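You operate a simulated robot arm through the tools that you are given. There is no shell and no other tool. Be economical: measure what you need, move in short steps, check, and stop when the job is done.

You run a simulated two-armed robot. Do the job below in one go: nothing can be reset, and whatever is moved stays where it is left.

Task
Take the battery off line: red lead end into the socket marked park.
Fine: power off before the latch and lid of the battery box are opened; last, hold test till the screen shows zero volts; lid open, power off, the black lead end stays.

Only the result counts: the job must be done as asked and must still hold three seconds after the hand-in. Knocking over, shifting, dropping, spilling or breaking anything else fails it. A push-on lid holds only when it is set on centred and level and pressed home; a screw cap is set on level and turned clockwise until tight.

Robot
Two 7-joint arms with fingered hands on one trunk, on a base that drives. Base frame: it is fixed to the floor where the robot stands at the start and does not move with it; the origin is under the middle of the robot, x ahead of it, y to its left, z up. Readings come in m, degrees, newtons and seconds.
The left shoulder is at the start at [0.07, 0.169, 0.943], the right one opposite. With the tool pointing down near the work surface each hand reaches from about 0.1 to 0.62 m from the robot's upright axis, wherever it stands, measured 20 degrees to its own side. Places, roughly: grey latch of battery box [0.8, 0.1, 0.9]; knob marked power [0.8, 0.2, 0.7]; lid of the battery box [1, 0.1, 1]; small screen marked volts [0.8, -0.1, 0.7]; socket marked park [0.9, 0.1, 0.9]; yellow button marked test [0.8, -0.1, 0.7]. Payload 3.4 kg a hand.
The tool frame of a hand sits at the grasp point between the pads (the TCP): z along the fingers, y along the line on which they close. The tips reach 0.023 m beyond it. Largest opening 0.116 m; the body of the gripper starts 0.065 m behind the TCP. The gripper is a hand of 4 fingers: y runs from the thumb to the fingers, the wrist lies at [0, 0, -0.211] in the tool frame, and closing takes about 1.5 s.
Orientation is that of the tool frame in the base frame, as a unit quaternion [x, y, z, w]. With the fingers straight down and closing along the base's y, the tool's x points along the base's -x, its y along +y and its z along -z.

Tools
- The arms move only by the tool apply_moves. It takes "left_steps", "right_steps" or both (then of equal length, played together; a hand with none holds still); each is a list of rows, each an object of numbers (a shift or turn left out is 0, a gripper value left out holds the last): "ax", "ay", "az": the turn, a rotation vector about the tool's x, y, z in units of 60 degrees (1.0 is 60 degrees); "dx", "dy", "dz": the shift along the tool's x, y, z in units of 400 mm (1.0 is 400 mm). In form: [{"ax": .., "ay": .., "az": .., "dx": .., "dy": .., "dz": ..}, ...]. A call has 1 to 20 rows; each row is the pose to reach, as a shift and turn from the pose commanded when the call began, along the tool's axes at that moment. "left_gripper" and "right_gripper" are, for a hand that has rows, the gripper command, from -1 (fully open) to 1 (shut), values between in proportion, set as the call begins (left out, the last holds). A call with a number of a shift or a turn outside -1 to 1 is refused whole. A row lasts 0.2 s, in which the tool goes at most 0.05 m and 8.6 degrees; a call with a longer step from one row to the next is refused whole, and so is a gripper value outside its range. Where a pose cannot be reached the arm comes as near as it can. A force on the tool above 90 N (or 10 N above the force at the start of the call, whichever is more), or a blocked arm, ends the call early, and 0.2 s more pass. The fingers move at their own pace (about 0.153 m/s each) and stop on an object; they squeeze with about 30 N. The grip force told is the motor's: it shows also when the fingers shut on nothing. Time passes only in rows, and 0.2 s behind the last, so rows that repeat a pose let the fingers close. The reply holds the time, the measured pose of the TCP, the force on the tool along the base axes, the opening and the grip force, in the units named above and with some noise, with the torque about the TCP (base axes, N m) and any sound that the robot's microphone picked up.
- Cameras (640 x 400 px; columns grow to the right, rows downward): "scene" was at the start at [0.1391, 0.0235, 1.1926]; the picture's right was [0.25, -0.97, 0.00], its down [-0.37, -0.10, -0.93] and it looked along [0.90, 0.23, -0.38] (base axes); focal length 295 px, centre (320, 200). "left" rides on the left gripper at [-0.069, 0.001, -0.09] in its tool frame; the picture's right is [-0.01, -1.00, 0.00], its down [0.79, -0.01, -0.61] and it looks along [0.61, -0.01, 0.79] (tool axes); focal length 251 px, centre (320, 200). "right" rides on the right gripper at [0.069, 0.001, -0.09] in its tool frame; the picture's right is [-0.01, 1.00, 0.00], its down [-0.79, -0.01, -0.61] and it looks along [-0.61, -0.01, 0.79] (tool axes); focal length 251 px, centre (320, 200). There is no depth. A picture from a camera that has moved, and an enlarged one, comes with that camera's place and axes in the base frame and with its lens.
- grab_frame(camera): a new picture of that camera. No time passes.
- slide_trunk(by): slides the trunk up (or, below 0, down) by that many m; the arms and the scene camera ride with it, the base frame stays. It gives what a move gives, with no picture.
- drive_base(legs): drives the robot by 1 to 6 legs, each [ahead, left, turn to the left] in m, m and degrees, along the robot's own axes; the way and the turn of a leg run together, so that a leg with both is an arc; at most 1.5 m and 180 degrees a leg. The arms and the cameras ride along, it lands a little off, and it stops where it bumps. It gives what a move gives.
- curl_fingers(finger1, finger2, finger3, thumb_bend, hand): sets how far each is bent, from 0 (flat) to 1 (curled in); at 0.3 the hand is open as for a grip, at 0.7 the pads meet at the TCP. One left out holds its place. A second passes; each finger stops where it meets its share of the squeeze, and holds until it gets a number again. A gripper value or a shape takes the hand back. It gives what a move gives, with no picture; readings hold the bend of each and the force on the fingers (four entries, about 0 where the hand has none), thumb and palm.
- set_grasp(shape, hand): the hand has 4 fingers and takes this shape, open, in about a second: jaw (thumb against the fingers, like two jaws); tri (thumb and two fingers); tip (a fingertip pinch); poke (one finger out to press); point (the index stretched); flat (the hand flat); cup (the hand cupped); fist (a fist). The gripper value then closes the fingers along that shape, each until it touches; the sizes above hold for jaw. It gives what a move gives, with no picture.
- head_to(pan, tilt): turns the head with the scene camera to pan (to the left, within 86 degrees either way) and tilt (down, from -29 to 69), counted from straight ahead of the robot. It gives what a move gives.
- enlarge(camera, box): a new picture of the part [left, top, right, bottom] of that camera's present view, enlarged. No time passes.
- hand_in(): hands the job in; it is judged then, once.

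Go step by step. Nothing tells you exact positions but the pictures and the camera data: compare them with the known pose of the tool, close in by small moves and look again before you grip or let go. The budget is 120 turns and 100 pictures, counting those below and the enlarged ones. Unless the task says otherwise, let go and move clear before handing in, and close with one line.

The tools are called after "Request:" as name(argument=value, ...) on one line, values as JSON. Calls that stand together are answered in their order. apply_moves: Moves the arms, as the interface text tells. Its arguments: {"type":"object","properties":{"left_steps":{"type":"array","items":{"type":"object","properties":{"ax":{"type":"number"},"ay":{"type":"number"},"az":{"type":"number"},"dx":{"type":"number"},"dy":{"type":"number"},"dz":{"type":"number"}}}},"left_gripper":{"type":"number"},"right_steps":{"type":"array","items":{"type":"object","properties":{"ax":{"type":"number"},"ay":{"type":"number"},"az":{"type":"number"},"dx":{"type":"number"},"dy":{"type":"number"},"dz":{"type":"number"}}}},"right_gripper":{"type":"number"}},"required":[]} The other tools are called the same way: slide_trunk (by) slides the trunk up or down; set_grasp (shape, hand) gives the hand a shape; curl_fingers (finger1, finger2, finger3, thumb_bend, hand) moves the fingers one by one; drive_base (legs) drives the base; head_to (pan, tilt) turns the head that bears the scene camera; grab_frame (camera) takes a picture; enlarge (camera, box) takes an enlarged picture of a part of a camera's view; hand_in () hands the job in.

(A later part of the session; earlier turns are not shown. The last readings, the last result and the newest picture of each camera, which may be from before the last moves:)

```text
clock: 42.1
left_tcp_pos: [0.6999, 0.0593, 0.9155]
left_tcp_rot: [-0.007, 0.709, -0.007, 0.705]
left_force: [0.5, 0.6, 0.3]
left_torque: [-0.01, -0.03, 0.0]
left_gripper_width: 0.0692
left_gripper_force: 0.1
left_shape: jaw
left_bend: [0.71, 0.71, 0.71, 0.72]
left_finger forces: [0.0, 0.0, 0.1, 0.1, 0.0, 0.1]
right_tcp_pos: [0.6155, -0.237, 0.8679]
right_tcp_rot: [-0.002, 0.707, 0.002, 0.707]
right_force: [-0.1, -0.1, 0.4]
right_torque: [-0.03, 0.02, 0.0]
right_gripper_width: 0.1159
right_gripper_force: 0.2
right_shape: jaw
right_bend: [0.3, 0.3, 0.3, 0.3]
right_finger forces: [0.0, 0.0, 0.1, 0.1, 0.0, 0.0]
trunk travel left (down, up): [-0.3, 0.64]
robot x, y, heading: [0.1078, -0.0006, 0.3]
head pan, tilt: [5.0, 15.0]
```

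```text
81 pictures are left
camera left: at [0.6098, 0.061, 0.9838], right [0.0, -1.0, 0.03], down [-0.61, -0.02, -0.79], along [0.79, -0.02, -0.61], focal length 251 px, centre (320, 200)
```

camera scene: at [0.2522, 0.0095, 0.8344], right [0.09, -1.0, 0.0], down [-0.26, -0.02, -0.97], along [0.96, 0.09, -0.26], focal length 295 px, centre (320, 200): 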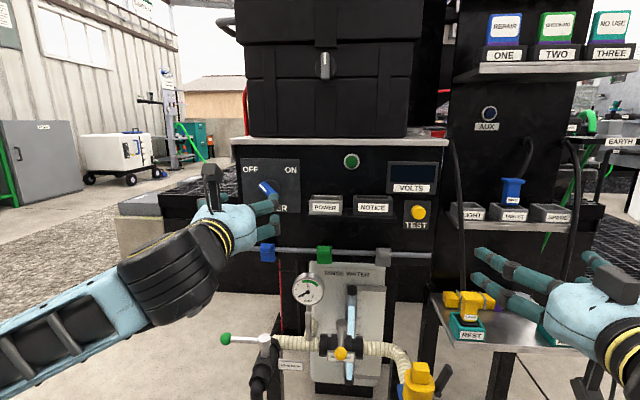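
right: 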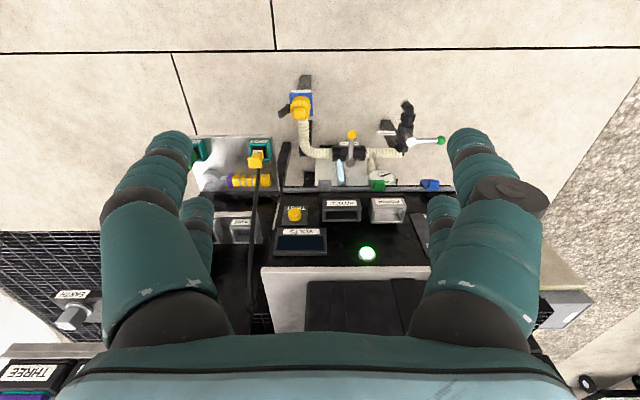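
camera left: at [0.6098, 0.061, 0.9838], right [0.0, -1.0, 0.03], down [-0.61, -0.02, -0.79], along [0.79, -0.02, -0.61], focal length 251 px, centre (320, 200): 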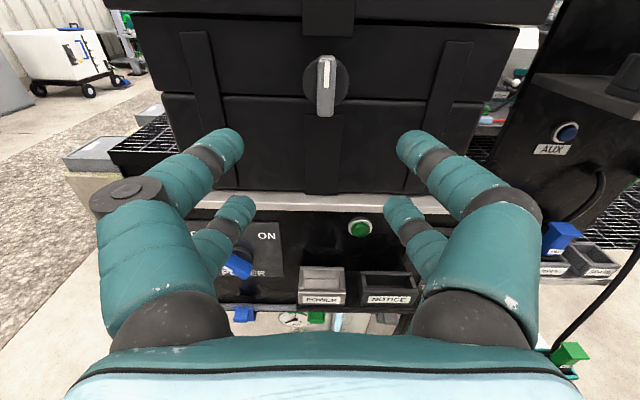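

The latch bar is at about [0.86, 0.054, 0.923] and stands vertical. I'll approach it gently.

Request:
apply_moves(left_steps=[{"dz": 0.06, "dy": -0.012, "dx": -0.018}, {"dz": 0.12, "dy": -0.012, "dx": -0.018}, {"dz": 0.18, "dy": -0.012, "dx": -0.018}, {"dz": 0.24, "dy": -0.012, "dx": -0.018}, {"dz": 0.3, "dy": -0.012, "dx": -0.018}, {"dz": 0.32, "dy": -0.012, "dx": -0.018}, {"dz": 0.32, "dy": -0.012, "dx": -0.018}])

Request:
grab_frame(camera="left")

```text
clock: 43.7
left_tcp_pos: [0.8262, 0.0532, 0.9219]
left_tcp_rot: [-0.007, 0.709, -0.007, 0.705]
left_force: [-0.5, -0.5, -0.3]
left_torque: [0.0, 0.0, -0.01]
left_gripper_width: 0.0689
left_gripper_force: 0.0
left_shape: jaw
left_bend: [0.71, 0.71, 0.71, 0.72]
left_finger forces: [0.0, 0.0, 0.0, 0.0, 0.1, 0.0]
right_tcp_pos: [0.6146, -0.2379, 0.8673]
right_tcp_rot: [-0.003, 0.707, 0.002, 0.707]
right_force: [-0.3, 0.2, 0.5]
right_torque: [-0.01, 0.01, 0.03]
right_gripper_width: 0.1156
right_gripper_force: 0.1
right_shape: jaw
right_bend: [0.3, 0.3, 0.3, 0.3]
right_finger forces: [0.1, 0.1, 0.0, 0.0, 0.0, 0.0]
trunk travel left (down, up): [-0.3, 0.64]
robot x, y, heading: [0.1092, -0.002, 0.6]
head pan, tilt: [5.0, 15.0]
```

```text
80 pictures are left
camera left: at [0.7372, 0.0545, 0.9904], right [0.0, -1.0, 0.03], down [-0.61, -0.02, -0.79], along [0.79, -0.02, -0.61], focal length 251 px, centre (320, 200)
```

left: 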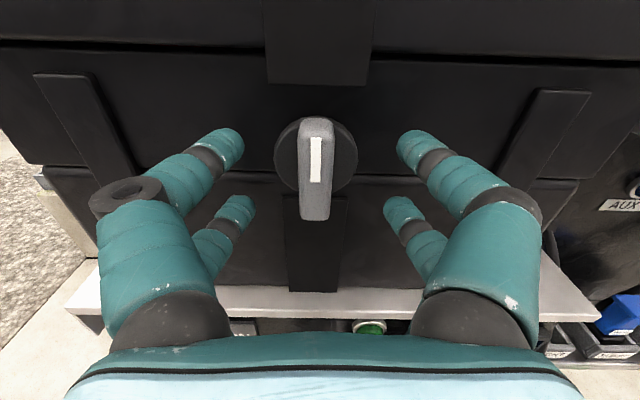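

Nearly the same view as the knob grasp. I'll close on the bar.

Request:
apply_moves(left_steps=[{"dz": 0.012}, {"dz": 0.012}, {"dz": 0.012}, {"dz": 0.012}, {"dz": 0.012}, {"dz": 0.012}, {"dz": 0.012}, {"dz": 0.012}], left_gripper=1.0)

Request:
grab_frame(camera="left")

```text
clock: 45.5
left_tcp_pos: [0.8311, 0.0523, 0.9205]
left_tcp_rot: [-0.007, 0.709, -0.007, 0.705]
left_force: [-9.8, -0.5, -11.8]
left_torque: [0.07, -0.23, 0.06]
left_gripper_width: 0.0192
left_gripper_force: 29.9
left_shape: jaw
left_bend: [0.74, 0.74, 0.71, 0.78]
left_finger forces: [40.0, 34.9, 32.1, 0.0, 29.4, 0.0]
right_tcp_pos: [0.6157, -0.2374, 0.867]
right_tcp_rot: [-0.001, 0.707, 0.001, 0.707]
right_force: [0.3, -0.4, 0.0]
right_torque: [0.01, 0.01, 0.01]
right_gripper_width: 0.1159
right_gripper_force: 0.0
right_shape: jaw
right_bend: [0.3, 0.3, 0.3, 0.3]
right_finger forces: [0.0, 0.0, 0.0, 0.0, 0.1, 0.0]
trunk travel left (down, up): [-0.3, 0.64]
robot x, y, heading: [0.1088, -0.0019, 0.3]
head pan, tilt: [5.0, 15.0]
```

```text
79 pictures are left
camera left: at [0.7424, 0.054, 0.99], right [0.0, -1.0, 0.03], down [-0.61, -0.02, -0.79], along [0.79, -0.02, -0.61], focal length 251 px, centre (320, 200)
```

left: 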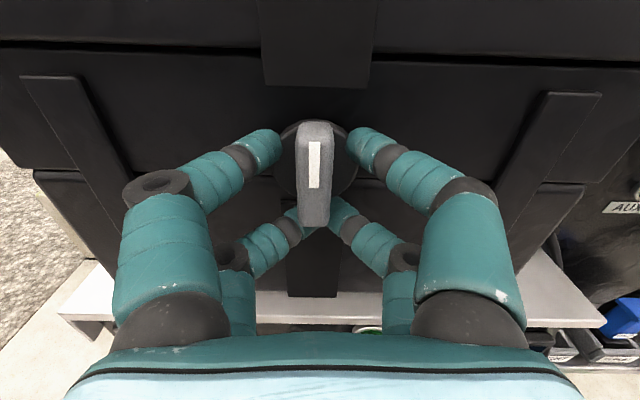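

Gripped at 19 mm. I'll test a small anticlockwise turn and read the torque.

Request:
apply_moves(left_steps=[{"az": -0.1}, {"az": -0.2}, {"az": -0.3}, {"az": -0.3}])

Request:
grab_frame(camera="left")

```text
clock: 46.5
left_tcp_pos: [0.8325, 0.0521, 0.9238]
left_tcp_rot: [-0.119, 0.698, -0.118, 0.696]
left_force: [-10.3, -0.4, -5.9]
left_torque: [1.11, -0.27, -0.01]
left_gripper_width: 0.0203
left_gripper_force: 30.1
left_shape: jaw
left_bend: [0.75, 0.74, 0.71, 0.77]
left_finger forces: [46.7, 40.2, 29.2, 0.0, 29.9, 0.0]
right_tcp_pos: [0.6174, -0.2379, 0.8678]
right_tcp_rot: [-0.001, 0.706, 0.002, 0.708]
right_force: [0.4, -0.2, 0.1]
right_torque: [-0.01, -0.01, 0.02]
right_gripper_width: 0.1162
right_gripper_force: 0.0
right_shape: jaw
right_bend: [0.3, 0.3, 0.3, 0.3]
right_finger forces: [0.0, 0.0, 0.0, 0.0, 0.0, 0.0]
trunk travel left (down, up): [-0.3, 0.64]
robot x, y, heading: [0.1113, -0.0017, 0.5]
head pan, tilt: [5.0, 15.0]
```

```text
78 pictures are left
camera left: at [0.7421, 0.075, 0.9874], right [0.0, -0.94, 0.34], down [-0.61, -0.27, -0.75], along [0.79, -0.2, -0.57], focal length 251 px, centre (320, 200)
```

left: 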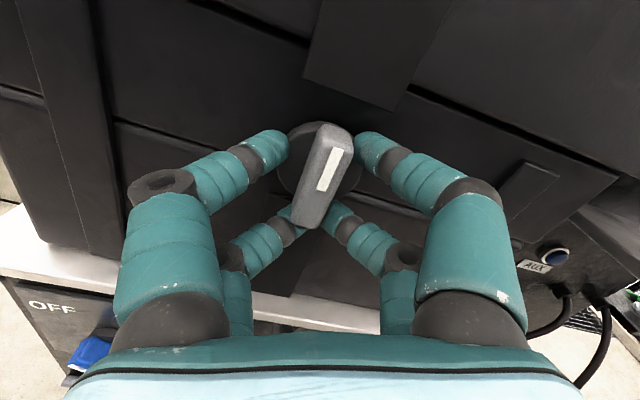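

The bar resisted and slipped, so it opens the other way. Turning back and clockwise.

Request:
apply_moves(left_steps=[{"az": 0.13}, {"az": 0.26}, {"az": 0.39}, {"az": 0.52}, {"az": 0.65}, {"az": 0.65}])

Request:
grab_frame(camera="left")

```text
clock: 47.9
left_tcp_pos: [0.8322, 0.0557, 0.9218]
left_tcp_rot: [0.122, 0.7, 0.121, 0.694]
left_force: [-35.5, 10.5, -30.3]
left_torque: [-0.11, -0.11, 0.1]
left_gripper_width: 0.0197
left_gripper_force: 29.4
left_shape: jaw
left_bend: [0.74, 0.74, 0.71, 0.79]
left_finger forces: [43.1, 56.6, 39.0, 0.0, 33.4, 0.1]
right_tcp_pos: [0.6149, -0.235, 0.8677]
right_tcp_rot: [-0.003, 0.707, 0.002, 0.707]
right_force: [0.1, 0.2, 0.9]
right_torque: [0.02, 0.02, 0.02]
right_gripper_width: 0.1158
right_gripper_force: 0.0
right_shape: jaw
right_bend: [0.3, 0.3, 0.3, 0.3]
right_finger forces: [0.0, 0.0, 0.0, 0.0, 0.0, 0.1]
trunk travel left (down, up): [-0.3, 0.64]
robot x, y, heading: [0.1084, -0.0019, 0.6]
head pan, tilt: [5.0, 15.0]
```

```text
77 pictures are left
camera left: at [0.7434, 0.032, 0.9862], right [0.0, -0.94, -0.33], down [-0.61, 0.26, -0.75], along [0.79, 0.2, -0.58], focal length 251 px, centre (320, 200)
```

left: 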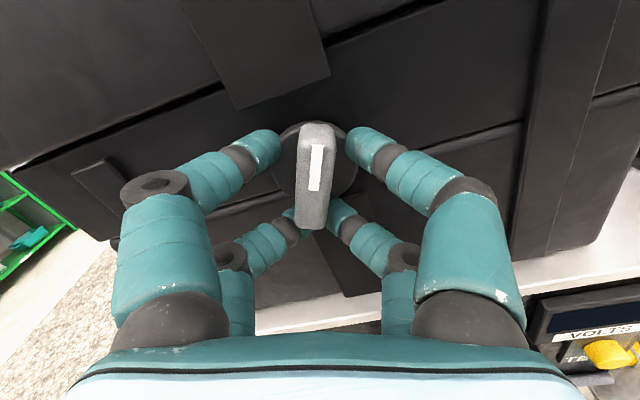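

It turns clockwise. I'll ease the push slightly and continue to horizontal.

Request:
apply_moves(left_steps=[{"az": 0.13, "dz": -0.008}, {"az": 0.26, "dz": -0.01}, {"az": 0.39, "dz": -0.01}, {"az": 0.52, "dz": -0.01}, {"az": 0.65, "dz": -0.01}, {"az": 0.78, "dz": -0.01}, {"az": 0.9, "dz": -0.01}, {"az": 0.9, "dz": -0.01}])

Request:
apply_moves(left_steps=[{"az": 0.1}, {"az": 0.2}, {"az": 0.3}, {"az": 0.3}])

Request:
grab_frame(camera="left")

```text
clock: 49.7
left_tcp_pos: [0.831, 0.0614, 0.9224]
left_tcp_rot: [0.421, 0.57, 0.426, 0.563]
left_force: [17.1, 33.3, 11.5]
left_torque: [-0.29, -0.4, 0.05]
left_gripper_width: 0.0171
left_gripper_force: 29.9
left_shape: jaw
left_bend: [0.73, 0.73, 0.71, 0.78]
left_finger forces: [38.3, 57.8, 25.3, 0.1, 23.3, 0.0]
right_tcp_pos: [0.6177, -0.2318, 0.8678]
right_tcp_rot: [-0.005, 0.708, 0.0, 0.707]
right_force: [0.2, -0.7, 0.1]
right_torque: [0.0, -0.02, 0.03]
right_gripper_width: 0.116
right_gripper_force: 0.1
right_shape: jaw
right_bend: [0.3, 0.3, 0.3, 0.3]
right_finger forces: [0.0, 0.0, 0.0, 0.0, 0.1, 0.0]
trunk travel left (down, up): [-0.3, 0.64]
robot x, y, heading: [0.1118, 0.0017, 0.2]
head pan, tilt: [5.0, 15.0]
```

```text
clock: 50.7
left_tcp_pos: [0.8293, 0.0654, 0.9248]
left_tcp_rot: [0.503, 0.498, 0.508, 0.491]
left_force: [20.0, 37.7, 22.7]
left_torque: [-0.89, -0.37, -0.14]
left_gripper_width: 0.0163
left_gripper_force: 29.4
left_shape: jaw
left_bend: [0.73, 0.73, 0.71, 0.79]
left_finger forces: [34.8, 65.9, 0.0, 0.1, 21.7, 0.0]
right_tcp_pos: [0.6157, -0.2308, 0.8701]
right_tcp_rot: [-0.004, 0.707, 0.0, 0.707]
right_force: [-0.4, -0.4, 0.4]
right_torque: [-0.02, 0.0, -0.03]
right_gripper_width: 0.1158
right_gripper_force: 0.1
right_shape: jaw
right_bend: [0.3, 0.3, 0.3, 0.3]
right_finger forces: [0.0, 0.1, 0.0, 0.0, 0.1, 0.1]
trunk travel left (down, up): [-0.3, 0.64]
robot x, y, heading: [0.1099, 0.0016, 0.2]
head pan, tilt: [5.0, 15.0]
```

```text
76 pictures are left
camera left: at [0.7411, -0.0062, 0.922], right [0.0, 0.01, -1.0], down [-0.62, 0.79, 0.01], along [0.79, 0.62, 0.01], focal length 251 px, centre (320, 200)
```

left: 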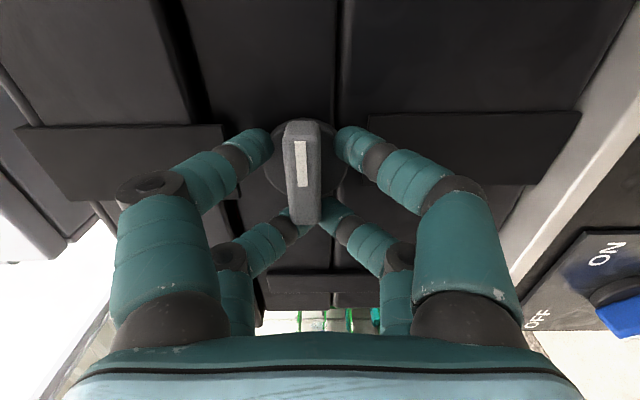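

The bar is horizontal and the torque has risen at its stop. Releasing and backing out to check.

Request:
apply_moves(left_steps=[{}, {}, {}, {}], left_gripper=-0.2)

Request:
apply_moves(left_steps=[{"dz": -0.08}, {"dz": -0.16}, {"dz": -0.24}, {"dz": -0.32}, {"dz": -0.32}])

Request:
apply_moves(left_steps=[{"az": -0.14}, {"az": -0.28}, {"az": -0.42}, {"az": -0.56}, {"az": -0.7}, {"az": -0.84}, {"az": -0.98}, {"az": -0.98}])

Request:
apply_moves(left_steps=[{"az": -0.13}, {"az": -0.26}, {"az": -0.39}, {"az": -0.52}, {"az": -0.52}])

Request:
grab_frame(camera="left")

Request:
grab_frame(camera="scene")

```text
clock: 51.7
left_tcp_pos: [0.8309, 0.0636, 0.9164]
left_tcp_rot: [0.506, 0.5, 0.505, 0.489]
left_force: [0.8, 41.6, -17.4]
left_torque: [-1.02, 0.17, 0.32]
left_gripper_width: 0.0625
left_gripper_force: 0.2
left_shape: jaw
left_bend: [0.71, 0.77, 0.71, 0.72]
left_finger forces: [0.0, 41.2, 0.0, 0.0, 0.0, 0.1]
right_tcp_pos: [0.6196, -0.2293, 0.8673]
right_tcp_rot: [-0.005, 0.708, 0.0, 0.706]
right_force: [0.6, -0.5, -0.5]
right_torque: [-0.02, 0.01, 0.0]
right_gripper_width: 0.116
right_gripper_force: 0.0
right_shape: jaw
right_bend: [0.3, 0.3, 0.3, 0.3]
right_finger forces: [0.0, 0.1, 0.0, 0.1, 0.0, 0.0]
trunk travel left (down, up): [-0.3, 0.64]
robot x, y, heading: [0.1121, 0.0028, 0.5]
head pan, tilt: [5.0, 15.0]
```

```text
clock: 52.9
left_tcp_pos: [0.7004, 0.0516, 0.9255]
left_tcp_rot: [0.51, 0.493, 0.507, 0.49]
left_force: [0.1, -0.3, 0.1]
left_torque: [-0.01, -0.04, 0.0]
left_gripper_width: 0.0692
left_gripper_force: 0.0
left_shape: jaw
left_bend: [0.71, 0.71, 0.71, 0.72]
left_finger forces: [0.0, 0.1, 0.0, 0.0, 0.0, 0.0]
right_tcp_pos: [0.6167, -0.2365, 0.8681]
right_tcp_rot: [-0.003, 0.707, 0.003, 0.707]
right_force: [-0.1, -0.5, 0.8]
right_torque: [-0.01, 0.01, 0.01]
right_gripper_width: 0.1161
right_gripper_force: 0.1
right_shape: jaw
right_bend: [0.3, 0.3, 0.3, 0.3]
right_finger forces: [0.1, 0.1, 0.0, 0.0, 0.0, 0.1]
trunk travel left (down, up): [-0.3, 0.64]
robot x, y, heading: [0.1143, -0.0042, 0.6]
head pan, tilt: [5.0, 15.0]
```

```text
clock: 54.7
left_tcp_pos: [0.6991, 0.0514, 0.9226]
left_tcp_rot: [0.2, 0.68, 0.2, 0.676]
left_force: [-0.3, -0.3, 0.7]
left_torque: [0.02, 0.01, -0.01]
left_gripper_width: 0.0691
left_gripper_force: 0.0
left_shape: jaw
left_bend: [0.71, 0.71, 0.71, 0.72]
left_finger forces: [0.0, 0.1, 0.1, 0.0, 0.0, 0.1]
right_tcp_pos: [0.616, -0.2361, 0.8665]
right_tcp_rot: [-0.001, 0.707, 0.002, 0.707]
right_force: [0.3, -0.4, -0.3]
right_torque: [0.0, 0.02, 0.01]
right_gripper_width: 0.1154
right_gripper_force: 0.1
right_shape: jaw
right_bend: [0.3, 0.3, 0.3, 0.3]
right_finger forces: [0.1, 0.0, 0.0, 0.0, 0.0, 0.0]
trunk travel left (down, up): [-0.3, 0.64]
robot x, y, heading: [0.1091, 0.002, 0.4]
head pan, tilt: [5.0, 15.0]
```

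```text
clock: 55.9
left_tcp_pos: [0.7008, 0.0512, 0.923]
left_tcp_rot: [0.012, 0.709, 0.01, 0.705]
left_force: [0.2, 0.9, -0.1]
left_torque: [-0.01, 0.01, 0.0]
left_gripper_width: 0.0693
left_gripper_force: 0.1
left_shape: jaw
left_bend: [0.71, 0.71, 0.71, 0.72]
left_finger forces: [0.0, 0.0, 0.0, 0.0, 0.0, 0.0]
right_tcp_pos: [0.616, -0.2365, 0.8654]
right_tcp_rot: [-0.002, 0.707, 0.002, 0.707]
right_force: [0.1, -0.3, -0.3]
right_torque: [-0.02, -0.02, 0.03]
right_gripper_width: 0.116
right_gripper_force: 0.1
right_shape: jaw
right_bend: [0.3, 0.3, 0.3, 0.3]
right_finger forces: [0.0, 0.0, 0.0, 0.0, 0.0, 0.1]
trunk travel left (down, up): [-0.3, 0.64]
robot x, y, heading: [0.1116, 0.0016, 0.5]
head pan, tilt: [5.0, 15.0]
```

```text
75 pictures are left
camera left: at [0.6113, 0.0501, 0.9913], right [0.0, -1.0, -0.02], down [-0.61, 0.02, -0.79], along [0.79, 0.01, -0.61], focal length 251 px, centre (320, 200)
```

left: 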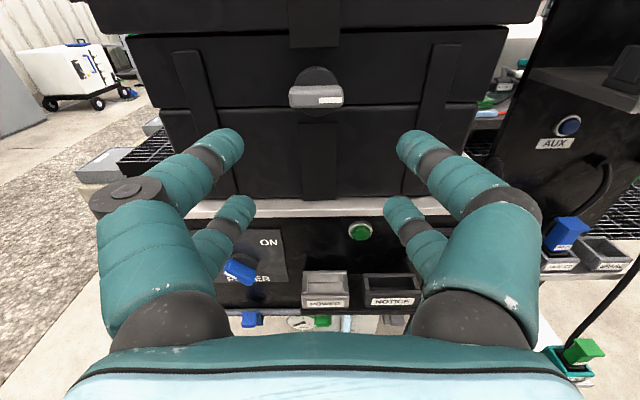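

```text
74 pictures are left
camera scene: at [0.2522, 0.0094, 1.0544], right [0.09, -1.0, 0.0], down [-0.26, -0.02, -0.97], along [0.96, 0.09, -0.26], focal length 295 px, centre (320, 200)
```

scene: 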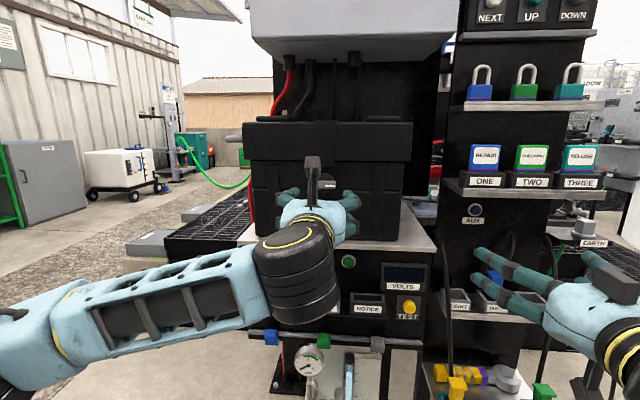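

The latch is horizontal and open. Now the lid: I'll look at its front lip.

Request:
enlarge(camera="left", box=[60, 0, 580, 120])

Request:
enlarge(camera="scene", box=[220, 20, 440, 220])

```text
1.23 times, centred on (320, 60) of left
camera zoom: at [0.6113, 0.0501, 0.9913], right [0.0, -1.0, -0.02], down [-0.61, 0.02, -0.79], along [0.79, 0.01, -0.61], focal length 310 px, centre (320, 372)
```

zoom: 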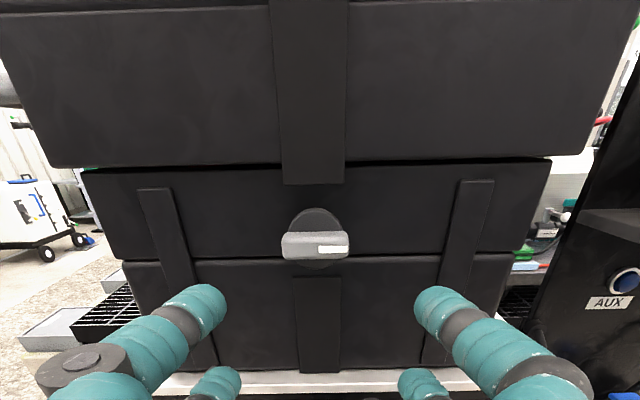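

```text
2.00 times, centred on (330, 120) of scene
camera zoom: at [0.2522, 0.0094, 1.0544], right [0.09, -1.0, 0.0], down [-0.26, -0.02, -0.97], along [0.96, 0.09, -0.26], focal length 590 px, centre (300, 360)
```

zoom: 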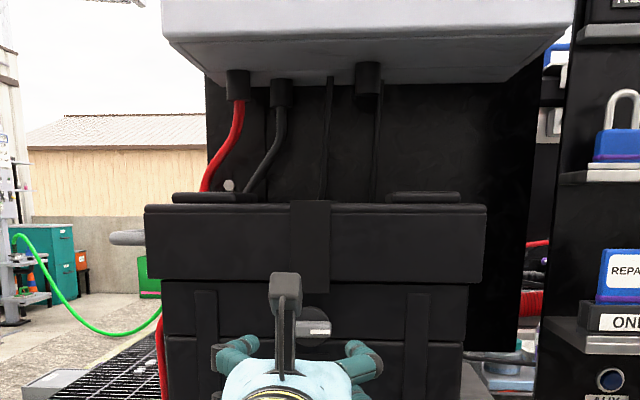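

The lid overhangs the body by a little, with its lip at z≈0.97. The right hand (its camera sits below when it points forward) will lift the lip and follow the arc. First I'll clear the left hand, raise the trunk and drive in.

Request:
apply_moves(left_steps=[{"dy": 0.1}, {"dy": 0.2}, {"dy": 0.3}, {"dy": 0.4}, {"dy": 0.5}, {"dy": 0.6}, {"dy": 0.7}, {"dy": 0.8}, {"dy": 0.85}, {"dy": 0.85}])

Request:
slide_trunk(by=0.12)

Request:
drive_base(legs=[[0.16, 0, 0]])

Request:
head_to(pan=0, tilt=20)

Request:
grab_frame(camera="scene")

```text
clock: 58.1
left_tcp_pos: [0.7016, 0.3886, 0.9348]
left_tcp_rot: [0.01, 0.709, 0.013, 0.705]
left_force: [0.2, -0.7, 0.7]
left_torque: [-0.02, 0.0, 0.0]
left_gripper_width: 0.069
left_gripper_force: 0.0
left_shape: jaw
left_bend: [0.71, 0.71, 0.71, 0.72]
left_finger forces: [0.0, 0.0, 0.0, 0.0, 0.0, 0.0]
right_tcp_pos: [0.6157, -0.2367, 0.8667]
right_tcp_rot: [-0.002, 0.707, 0.002, 0.707]
right_force: [0.4, 0.1, -0.5]
right_torque: [-0.01, 0.02, -0.03]
right_gripper_width: 0.116
right_gripper_force: 0.0
right_shape: jaw
right_bend: [0.3, 0.3, 0.3, 0.3]
right_finger forces: [0.0, 0.0, 0.0, 0.1, 0.0, 0.0]
trunk travel left (down, up): [-0.3, 0.64]
robot x, y, heading: [0.1088, -0.0022, 0.6]
head pan, tilt: [5.0, 15.0]
```

```text
clock: 59.6
left_tcp_pos: [0.7012, 0.3877, 1.0542]
left_tcp_rot: [0.01, 0.709, 0.012, 0.705]
left_force: [0.0, 0.4, -0.6]
left_torque: [0.0, 0.01, 0.0]
left_gripper_width: 0.0693
left_gripper_force: 0.0
left_shape: jaw
left_bend: [0.71, 0.71, 0.71, 0.72]
left_finger forces: [0.1, 0.1, 0.0, 0.1, 0.0, 0.1]
right_tcp_pos: [0.6156, -0.237, 0.9873]
right_tcp_rot: [-0.003, 0.707, 0.003, 0.707]
right_force: [-0.7, 0.2, -0.3]
right_torque: [-0.02, 0.04, 0.01]
right_gripper_width: 0.1157
right_gripper_force: 0.0
right_shape: jaw
right_bend: [0.3, 0.3, 0.3, 0.3]
right_finger forces: [0.0, 0.0, 0.1, 0.1, 0.0, 0.1]
trunk travel left (down, up): [-0.42, 0.52]
robot x, y, heading: [0.1116, 0.0004, 0.2]
head pan, tilt: [5.0, 15.0]
```

```text
clock: 61.0
left_tcp_pos: [0.8598, 0.3908, 1.054]
left_tcp_rot: [0.011, 0.71, 0.012, 0.705]
left_force: [0.5, -0.4, 0.4]
left_torque: [-0.01, 0.02, -0.01]
left_gripper_width: 0.0691
left_gripper_force: 0.1
left_shape: jaw
left_bend: [0.71, 0.71, 0.71, 0.72]
left_finger forces: [0.0, 0.0, 0.1, 0.1, 0.0, 0.0]
right_tcp_pos: [0.7752, -0.2355, 0.987]
right_tcp_rot: [-0.002, 0.708, 0.002, 0.707]
right_force: [1.0, -0.6, -0.4]
right_torque: [-0.02, -0.03, 0.01]
right_gripper_width: 0.1157
right_gripper_force: 0.1
right_shape: jaw
right_bend: [0.3, 0.3, 0.3, 0.3]
right_finger forces: [0.1, 0.0, 0.0, 0.1, 0.0, 0.1]
trunk travel left (down, up): [-0.42, 0.52]
robot x, y, heading: [0.2681, -0.0012, 0.4]
head pan, tilt: [5.0, 15.0]
```

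```text
clock: 61.7
left_tcp_pos: [0.8582, 0.3909, 1.055]
left_tcp_rot: [0.01, 0.709, 0.012, 0.705]
left_force: [-0.9, 0.0, -0.5]
left_torque: [0.01, -0.03, 0.03]
left_gripper_width: 0.0691
left_gripper_force: 0.0
left_shape: jaw
left_bend: [0.71, 0.71, 0.71, 0.72]
left_finger forces: [0.1, 0.0, 0.0, 0.1, 0.0, 0.0]
right_tcp_pos: [0.7732, -0.2357, 0.9878]
right_tcp_rot: [-0.003, 0.707, 0.002, 0.707]
right_force: [0.0, 1.0, 0.8]
right_torque: [-0.02, 0.04, 0.06]
right_gripper_width: 0.1159
right_gripper_force: 0.0
right_shape: jaw
right_bend: [0.3, 0.3, 0.3, 0.3]
right_finger forces: [0.0, 0.1, 0.0, 0.0, 0.0, 0.1]
trunk travel left (down, up): [-0.42, 0.52]
robot x, y, heading: [0.2679, 0.0034, 0.6]
head pan, tilt: [0.0, 20.0]
```

```text
71 pictures are left
camera scene: at [0.4094, 0.0027, 1.1663], right [0.01, -1.0, 0.0], down [-0.34, 0.0, -0.94], along [0.94, 0.01, -0.34], focal length 295 px, centre (320, 200)
```

scene: 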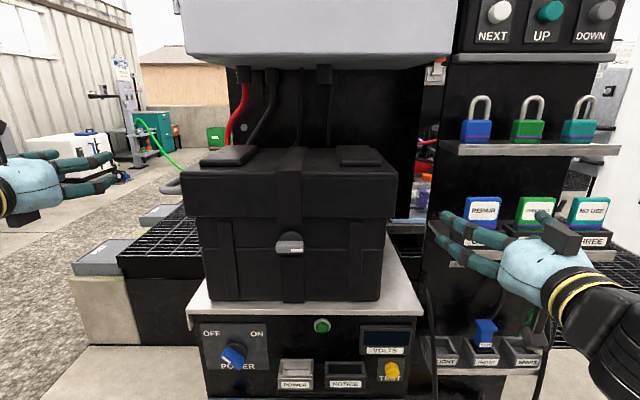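

The canopy's underside is at z≈1.23 from x≈0.97 back, so the lid should just clear it. I'll bring the right hand, closed, below the front lip.

Request:
apply_moves(right_steps=[{"dx": 0.06, "dy": 0.08}, {"dx": 0.12, "dy": 0.17}, {"dx": 0.17, "dy": 0.26}, {"dx": 0.17, "dy": 0.35}, {"dx": 0.17, "dy": 0.44}, {"dx": 0.17, "dy": 0.514, "dz": 0.04}, {"dx": 0.17, "dy": 0.514, "dz": 0.06}, {"dx": 0.17, "dy": 0.514, "dz": 0.06}], right_gripper=1.0)

Request:
grab_frame(camera="right")

Request:
grab_frame(camera="scene")

```text
clock: 63.5
left_tcp_pos: [0.8576, 0.3913, 1.0548]
left_tcp_rot: [0.01, 0.709, 0.011, 0.705]
left_force: [-0.3, -0.4, 0.8]
left_torque: [-0.03, 0.02, -0.04]
left_gripper_width: 0.0694
left_gripper_force: 0.0
left_shape: jaw
left_bend: [0.71, 0.71, 0.71, 0.72]
left_finger forces: [0.0, 0.0, 0.0, 0.0, 0.0, 0.0]
right_tcp_pos: [0.7906, -0.0455, 0.992]
right_tcp_rot: [-0.011, 0.72, 0.0, 0.694]
right_force: [-0.8, -0.7, 0.1]
right_torque: [0.0, 0.01, -0.03]
right_gripper_width: 0.0002
right_gripper_force: 30.2
right_shape: jaw
right_bend: [0.62, 0.62, 0.62, 0.62]
right_finger forces: [0.0, 0.1, 0.0, 0.1, 0.0, 0.1]
right hand out of reach, approached as far as the arm can: row 1, 2, 3, 4, 5, 6, 7, 8
trunk travel left (down, up): [-0.42, 0.52]
robot x, y, heading: [0.2685, 0.0025, 0.3]
head pan, tilt: [0.0, 20.0]
```

```text
70 pictures are left
camera right: at [0.698, -0.0476, 0.9279], right [-0.01, 1.0, -0.01], down [-0.58, 0.0, 0.82], along [0.82, 0.02, 0.58], focal length 251 px, centre (320, 200)
```

right: 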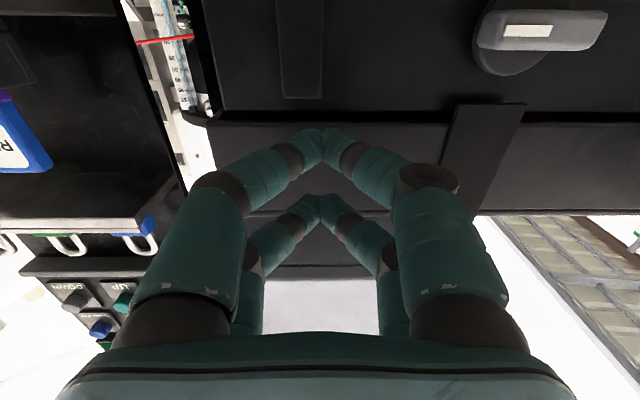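

```text
69 pictures are left
camera scene: at [0.4098, 0.0032, 1.1662], right [0.01, -1.0, 0.0], down [-0.34, 0.0, -0.94], along [0.94, 0.01, -0.34], focal length 295 px, centre (320, 200)
```

scene: 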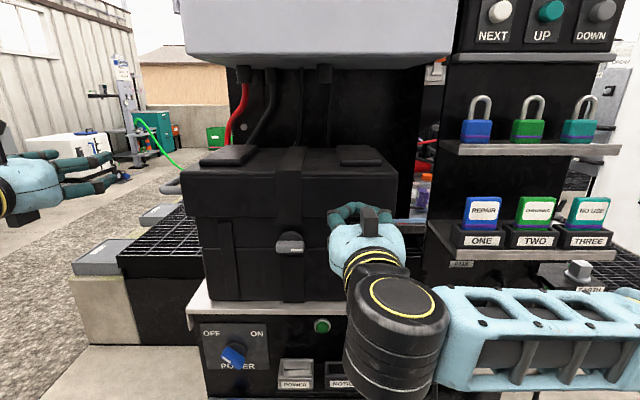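

The arm is limited in height relative to the shoulder, so I'll lower the trunk by 0.065 to bring the fingers below the lip.

Request:
slide_trunk(by=-0.065)

Request:
apply_moves(right_steps=[{"dz": 0.025, "dx": 0.01}, {"dz": 0.05, "dx": 0.01}, {"dz": 0.06, "dx": 0.01}, {"dz": 0.06, "dx": 0.01}])

Request:
grab_frame(camera="right")

```text
clock: 64.5
left_tcp_pos: [0.8576, 0.3902, 0.9891]
left_tcp_rot: [0.011, 0.709, 0.012, 0.705]
left_force: [0.8, 0.7, 1.1]
left_torque: [0.02, 0.0, -0.04]
left_gripper_width: 0.069
left_gripper_force: 0.0
left_shape: jaw
left_bend: [0.71, 0.71, 0.71, 0.72]
left_finger forces: [0.1, 0.1, 0.1, 0.0, 0.1, 0.0]
right_tcp_pos: [0.7909, -0.0453, 0.9284]
right_tcp_rot: [-0.01, 0.719, -0.001, 0.695]
right_force: [-0.3, 1.0, -0.3]
right_torque: [0.0, 0.02, 0.01]
right_gripper_width: 0.0001
right_gripper_force: 29.4
right_shape: jaw
right_bend: [0.62, 0.62, 0.62, 0.62]
right_finger forces: [0.0, 0.0, 0.0, 0.1, 0.1, 0.0]
trunk travel left (down, up): [-0.355, 0.585]
robot x, y, heading: [0.2691, 0.0025, 0.2]
head pan, tilt: [0.0, 20.0]
```

```text
clock: 65.5
left_tcp_pos: [0.8578, 0.3899, 0.9893]
left_tcp_rot: [0.012, 0.709, 0.011, 0.705]
left_force: [0.4, 0.0, 0.2]
left_torque: [-0.03, 0.0, -0.01]
left_gripper_width: 0.0694
left_gripper_force: 0.0
left_shape: jaw
left_bend: [0.71, 0.71, 0.71, 0.72]
left_finger forces: [0.1, 0.0, 0.0, 0.0, 0.0, 0.0]
right_tcp_pos: [0.8127, -0.0455, 0.9272]
right_tcp_rot: [-0.012, 0.722, -0.002, 0.691]
right_force: [-0.6, 0.6, 0.7]
right_torque: [-0.03, 0.01, 0.02]
right_gripper_width: 0.0
right_gripper_force: 29.8
right_shape: jaw
right_bend: [0.62, 0.62, 0.62, 0.62]
right_finger forces: [0.0, 0.0, 0.0, 0.0, 0.1, 0.1]
trunk travel left (down, up): [-0.355, 0.585]
robot x, y, heading: [0.2677, 0.0026, 0.6]
head pan, tilt: [0.0, 20.0]
```

```text
68 pictures are left
camera right: at [0.7209, -0.0484, 0.8617], right [-0.02, 1.0, -0.01], down [-0.57, 0.0, 0.82], along [0.82, 0.02, 0.57], focal length 251 px, centre (320, 200)
```

right: 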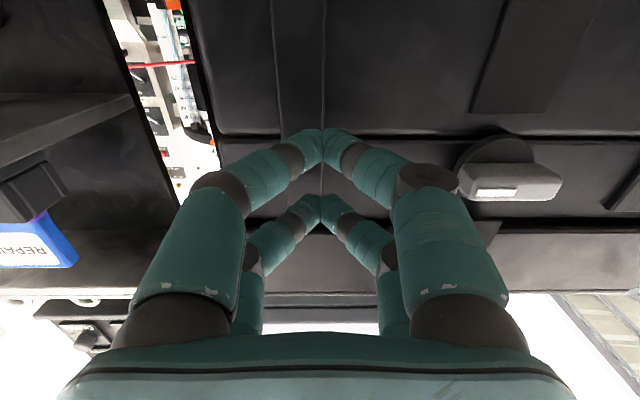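

The lip underside runs from x≈0.846 to the body at 0.861, at z≈0.974. I'll move the tips under it and lift gently.

Request:
apply_moves(right_steps=[{"dz": 0.025}, {"dz": 0.048}, {"dz": 0.048}])

Request:
apply_moves(right_steps=[{"dx": -0.025}, {"dx": -0.05}, {"dx": -0.075}, {"dx": -0.1}, {"dx": -0.1}])

Request:
grab_frame(camera="right")

Request:
grab_frame(camera="scene")

```text
clock: 66.3
left_tcp_pos: [0.8561, 0.39, 0.9898]
left_tcp_rot: [0.01, 0.709, 0.012, 0.705]
left_force: [0.3, -0.1, 0.1]
left_torque: [0.01, 0.02, -0.03]
left_gripper_width: 0.0689
left_gripper_force: 0.1
left_shape: jaw
left_bend: [0.71, 0.71, 0.71, 0.72]
left_finger forces: [0.0, 0.0, 0.0, 0.0, 0.1, 0.1]
right_tcp_pos: [0.8317, -0.045, 0.9282]
right_tcp_rot: [-0.012, 0.722, -0.001, 0.691]
right_force: [-5.6, -1.0, -0.4]
right_torque: [0.02, -0.1, -0.03]
right_gripper_width: 0.0002
right_gripper_force: 30.2
right_shape: jaw
right_bend: [0.62, 0.62, 0.63, 0.62]
right_finger forces: [0.0, 0.0, 0.0, 0.0, 0.0, 0.1]
right hand out of reach, approached as far as the arm can: row 1, 2, 3
trunk travel left (down, up): [-0.355, 0.585]
robot x, y, heading: [0.2677, 0.0039, 0.3]
head pan, tilt: [0.0, 20.0]
```

```text
clock: 67.5
left_tcp_pos: [0.8562, 0.3899, 0.9888]
left_tcp_rot: [0.012, 0.709, 0.012, 0.705]
left_force: [0.2, -0.4, -0.9]
left_torque: [0.02, 0.0, 0.02]
left_gripper_width: 0.0692
left_gripper_force: 0.1
left_shape: jaw
left_bend: [0.71, 0.71, 0.71, 0.72]
left_finger forces: [0.0, 0.0, 0.0, 0.0, 0.0, 0.1]
right_tcp_pos: [0.8322, -0.0454, 0.9691]
right_tcp_rot: [-0.011, 0.72, 0.0, 0.694]
right_force: [-6.4, 0.4, -4.5]
right_torque: [0.0, 0.13, 0.04]
right_gripper_width: 0.0001
right_gripper_force: 29.5
right_shape: jaw
right_bend: [0.62, 0.62, 0.63, 0.62]
right_finger forces: [0.0, 0.0, 0.0, 0.0, 0.1, 0.0]
trunk travel left (down, up): [-0.355, 0.585]
robot x, y, heading: [0.2659, 0.0024, 0.5]
head pan, tilt: [0.0, 20.0]
```

```text
67 pictures are left
camera right: at [0.7411, -0.0468, 0.9039], right [-0.01, 1.0, -0.01], down [-0.58, 0.0, 0.82], along [0.82, 0.02, 0.58], focal length 251 px, centre (320, 200)
```

right: 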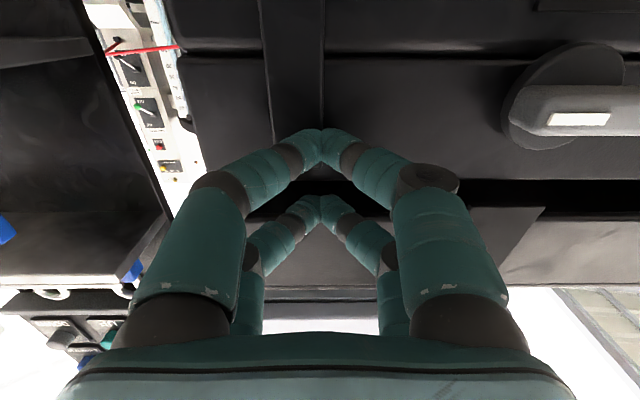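

```text
66 pictures are left
camera scene: at [0.4089, 0.0025, 1.1013], right [0.01, -1.0, 0.0], down [-0.34, 0.0, -0.94], along [0.94, 0.01, -0.34], focal length 295 px, centre (320, 200)
```

scene: 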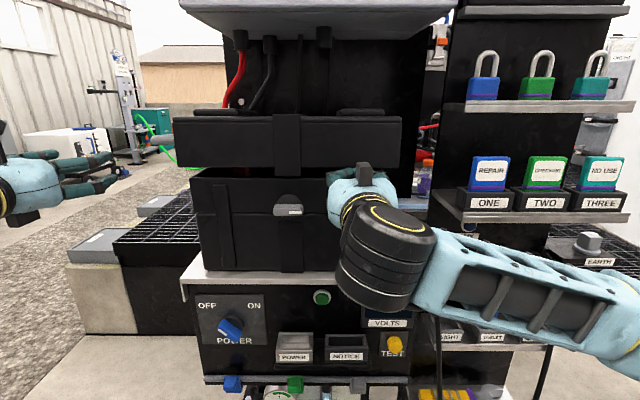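

The lid is lifting lightly (about 5 N) and the red lead shows in the gap. I'll continue along the arc.

Request:
apply_moves(right_steps=[{"dx": -0.05, "dz": 0.005}, {"dx": -0.1, "dz": 0.015}, {"dx": -0.15, "dz": 0.03}, {"dx": -0.2, "dz": 0.055}, {"dx": -0.25, "dz": 0.09}, {"dx": -0.25, "dz": 0.09}])

Request:
grab_frame(camera="right")

Request:
grab_frame(camera="scene")

```text
clock: 68.9
left_tcp_pos: [0.8581, 0.3899, 0.9892]
left_tcp_rot: [0.01, 0.709, 0.012, 0.705]
left_force: [0.3, 0.0, -0.7]
left_torque: [0.02, 0.02, -0.04]
left_gripper_width: 0.0693
left_gripper_force: 0.0
left_shape: jaw
left_bend: [0.71, 0.71, 0.71, 0.72]
left_finger forces: [0.1, 0.2, 0.0, 0.1, 0.0, 0.0]
right_tcp_pos: [0.8759, -0.0423, 1.0653]
right_tcp_rot: [-0.01, 0.72, -0.001, 0.694]
right_force: [0.4, -1.3, -2.2]
right_torque: [-0.01, 0.0, -0.02]
right_gripper_width: 0.0
right_gripper_force: 30.1
right_shape: jaw
right_bend: [0.63, 0.62, 0.63, 0.63]
right_finger forces: [0.1, 0.0, 0.1, 0.1, 0.0, 0.1]
trunk travel left (down, up): [-0.355, 0.585]
robot x, y, heading: [0.2684, 0.0061, 0.4]
head pan, tilt: [0.0, 20.0]
```

```text
65 pictures are left
camera right: at [0.7838, -0.044, 1.0], right [-0.01, 1.0, -0.01], down [-0.58, 0.0, 0.82], along [0.82, 0.02, 0.58], focal length 251 px, centre (320, 200)
```

right: 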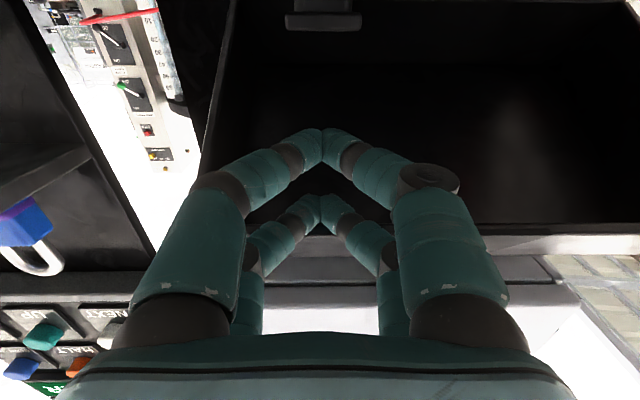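

```text
64 pictures are left
camera scene: at [0.4099, 0.0025, 1.1012], right [0.01, -1.0, 0.0], down [-0.34, 0.0, -0.94], along [0.94, 0.01, -0.34], focal length 295 px, centre (320, 200)
```

scene: 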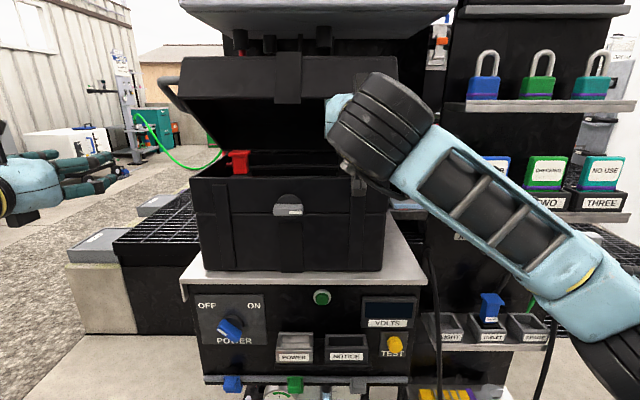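

The lid is opening nicely and the red lead end is visible at left. I'll continue pushing up and back.

Request:
apply_moves(right_steps=[{"dx": -0.04, "dz": 0.06}, {"dx": -0.08, "dz": 0.12}, {"dx": -0.11, "dz": 0.19}, {"dx": -0.13, "dz": 0.26}, {"dx": -0.13, "dz": 0.33}, {"dx": -0.13, "dz": 0.33}])

Request:
grab_frame(camera="right")

Request:
grab_frame(camera="scene")

```text
clock: 70.3
left_tcp_pos: [0.8581, 0.3911, 0.9901]
left_tcp_rot: [0.011, 0.709, 0.013, 0.705]
left_force: [0.0, 0.0, -0.4]
left_torque: [0.01, -0.02, 0.0]
left_gripper_width: 0.0692
left_gripper_force: 0.1
left_shape: jaw
left_bend: [0.71, 0.71, 0.71, 0.72]
left_finger forces: [0.0, 0.1, 0.0, 0.0, 0.0, 0.1]
right_tcp_pos: [1.0076, -0.043, 1.1136]
right_tcp_rot: [-0.011, 0.719, -0.001, 0.694]
right_force: [-1.0, 0.3, 0.3]
right_torque: [0.01, -0.06, 0.01]
right_gripper_width: 0.0
right_gripper_force: 30.3
right_shape: jaw
right_bend: [0.63, 0.62, 0.63, 0.63]
right_finger forces: [0.0, 0.0, 0.0, 0.0, 0.0, 0.0]
trunk travel left (down, up): [-0.355, 0.585]
robot x, y, heading: [0.2655, 0.003, 0.6]
head pan, tilt: [0.0, 20.0]
```

```text
63 pictures are left
camera right: at [0.9159, -0.0447, 1.0489], right [-0.02, 1.0, -0.01], down [-0.58, 0.0, 0.82], along [0.82, 0.02, 0.58], focal length 251 px, centre (320, 200)
```

right: 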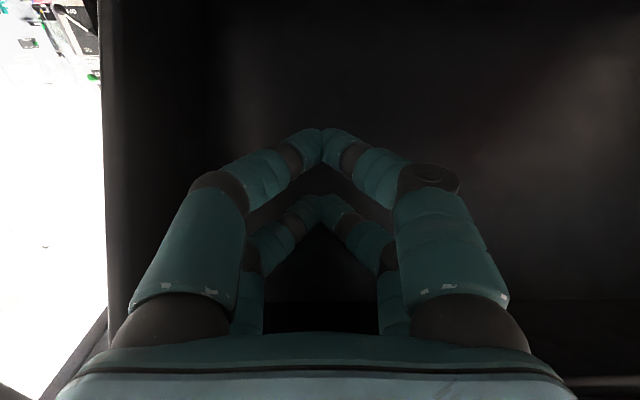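

```text
62 pictures are left
camera scene: at [0.4093, 0.0028, 1.1013], right [0.01, -1.0, 0.0], down [-0.34, 0.0, -0.94], along [0.94, 0.01, -0.34], focal length 295 px, centre (320, 200)
```

scene: 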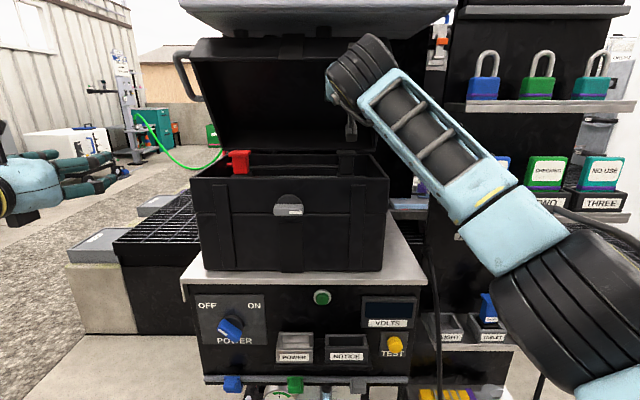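

Request:
apply_moves(right_steps=[{"dz": 0.06}, {"dz": 0.12}, {"dz": 0.18}, {"dz": 0.24}, {"dz": 0.24}])

Request:
grab_frame(camera="scene")

```text
clock: 71.5
left_tcp_pos: [0.857, 0.3902, 0.9893]
left_tcp_rot: [0.01, 0.709, 0.012, 0.705]
left_force: [0.0, 0.1, 0.0]
left_torque: [0.01, -0.02, -0.03]
left_gripper_width: 0.0692
left_gripper_force: 0.1
left_shape: jaw
left_bend: [0.71, 0.71, 0.71, 0.72]
left_finger forces: [0.0, 0.0, 0.1, 0.0, 0.0, 0.1]
right_tcp_pos: [1.0438, -0.0613, 1.0956]
right_tcp_rot: [-0.01, 0.72, -0.001, 0.694]
right_force: [-1.6, -0.3, -1.1]
right_torque: [0.01, -0.05, 0.03]
right_gripper_width: 0.0001
right_gripper_force: 30.0
right_shape: jaw
right_bend: [0.63, 0.62, 0.63, 0.63]
right_finger forces: [0.1, 0.0, 0.0, 0.1, 0.0, 0.1]
right hand out of reach, approached as far as the arm can: row 1, 2, 3, 4, 5
trunk travel left (down, up): [-0.355, 0.585]
robot x, y, heading: [0.2676, 0.0029, 0.5]
head pan, tilt: [0.0, 20.0]
```

```text
61 pictures are left
camera scene: at [0.4092, 0.0028, 1.1013], right [0.01, -1.0, 0.0], down [-0.34, 0.0, -0.94], along [0.94, 0.01, -0.34], focal length 295 px, centre (320, 200)
```

scene: 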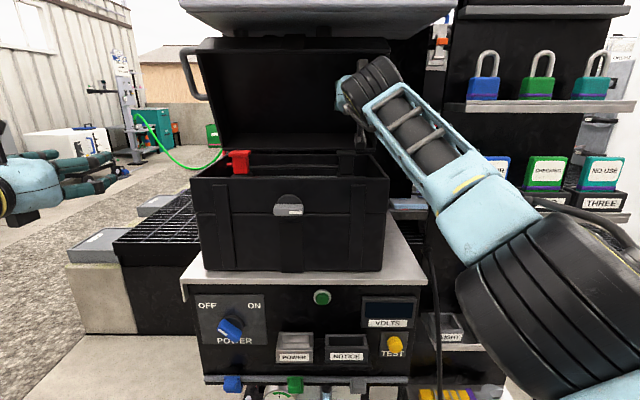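

The arm is at full reach, so I'll raise the trunk slightly and creep the base forward to push the lid past vertical.

Request:
slide_trunk(by=0.03)

Request:
drive_base(legs=[[0.06, 0, 0]])

Request:
grab_frame(camera="scene")

```text
clock: 72.3
left_tcp_pos: [0.858, 0.3918, 1.0187]
left_tcp_rot: [0.011, 0.709, 0.014, 0.705]
left_force: [0.1, 0.8, -0.3]
left_torque: [-0.03, 0.02, -0.01]
left_gripper_width: 0.0693
left_gripper_force: 0.1
left_shape: jaw
left_bend: [0.71, 0.71, 0.71, 0.72]
left_finger forces: [0.0, 0.0, 0.1, 0.0, 0.0, 0.0]
right_tcp_pos: [1.0434, -0.0606, 1.1254]
right_tcp_rot: [-0.01, 0.719, -0.001, 0.695]
right_force: [-1.3, 0.4, -0.5]
right_torque: [0.03, -0.01, 0.02]
right_gripper_width: 0.0
right_gripper_force: 30.4
right_shape: jaw
right_bend: [0.63, 0.62, 0.63, 0.63]
right_finger forces: [0.1, 0.1, 0.0, 0.1, 0.0, 0.0]
trunk travel left (down, up): [-0.385, 0.555]
robot x, y, heading: [0.2677, -0.0003, 0.4]
head pan, tilt: [0.0, 20.0]
```

```text
clock: 73.2
left_tcp_pos: [0.8852, 0.3877, 1.0223]
left_tcp_rot: [0.012, 0.707, 0.011, 0.707]
left_force: [0.2, -0.6, -0.3]
left_torque: [-0.01, 0.01, 0.03]
left_gripper_width: 0.0691
left_gripper_force: 0.2
left_shape: jaw
left_bend: [0.71, 0.71, 0.71, 0.72]
left_finger forces: [0.0, 0.1, 0.1, 0.0, 0.0, 0.0]
right_tcp_pos: [1.0655, -0.0599, 1.131]
right_tcp_rot: [-0.011, 0.718, 0.0, 0.696]
right_force: [-27.5, -2.4, -7.5]
right_torque: [0.07, -0.44, -0.04]
right_gripper_width: 0.0001
right_gripper_force: 30.1
right_shape: jaw
right_bend: [0.63, 0.7, 0.71, 0.63]
right_finger forces: [0.0, 0.0, 0.1, 0.0, 0.0, 0.0]
trunk travel left (down, up): [-0.385, 0.555]
robot x, y, heading: [0.2991, -0.001, 0.4]
head pan, tilt: [0.0, 20.0]
stopped in leg 1: the force on the tool passed its limit at 143 N (the readings are from after the stop); the commanded pose is now the measured one
```

```text
60 pictures are left
camera scene: at [0.4353, 0.0018, 1.1322], right [0.01, -1.0, 0.0], down [-0.34, 0.0, -0.94], along [0.94, 0.01, -0.34], focal length 295 px, centre (320, 200)
```

scene: 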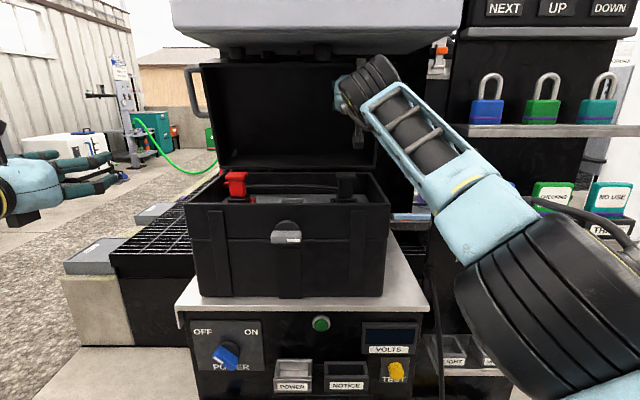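

The lid met its stop. I'll pull the right hand straight back and see whether the lid stays.

Request:
apply_moves(right_steps=[{"dz": -0.04}, {"dz": -0.08}, {"dz": -0.12}, {"dz": -0.12}])

Request:
grab_frame(camera="scene")

```text
clock: 74.2
left_tcp_pos: [0.8913, 0.3901, 1.0197]
left_tcp_rot: [0.011, 0.709, 0.012, 0.705]
left_force: [0.1, 0.3, 0.6]
left_torque: [-0.02, -0.03, -0.01]
left_gripper_width: 0.0692
left_gripper_force: 0.1
left_shape: jaw
left_bend: [0.71, 0.71, 0.71, 0.72]
left_finger forces: [0.0, 0.1, 0.1, 0.1, 0.1, 0.0]
right_tcp_pos: [1.0246, -0.0588, 1.127]
right_tcp_rot: [-0.011, 0.721, 0.0, 0.693]
right_force: [-0.3, 0.0, -0.4]
right_torque: [-0.01, 0.01, 0.0]
right_gripper_width: 0.0
right_gripper_force: 29.9
right_shape: jaw
right_bend: [0.63, 0.67, 0.67, 0.63]
right_finger forces: [0.0, 0.0, 0.2, 0.0, 0.0, 0.0]
trunk travel left (down, up): [-0.385, 0.555]
robot x, y, heading: [0.3011, 0.0032, 0.4]
head pan, tilt: [0.0, 20.0]
```

```text
59 pictures are left
camera scene: at [0.4416, 0.003, 1.1313], right [0.01, -1.0, 0.0], down [-0.34, 0.0, -0.94], along [0.94, 0.01, -0.34], focal length 295 px, centre (320, 200)
```

scene: 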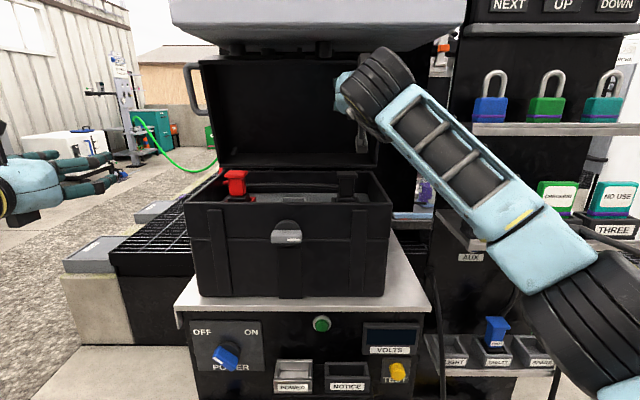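

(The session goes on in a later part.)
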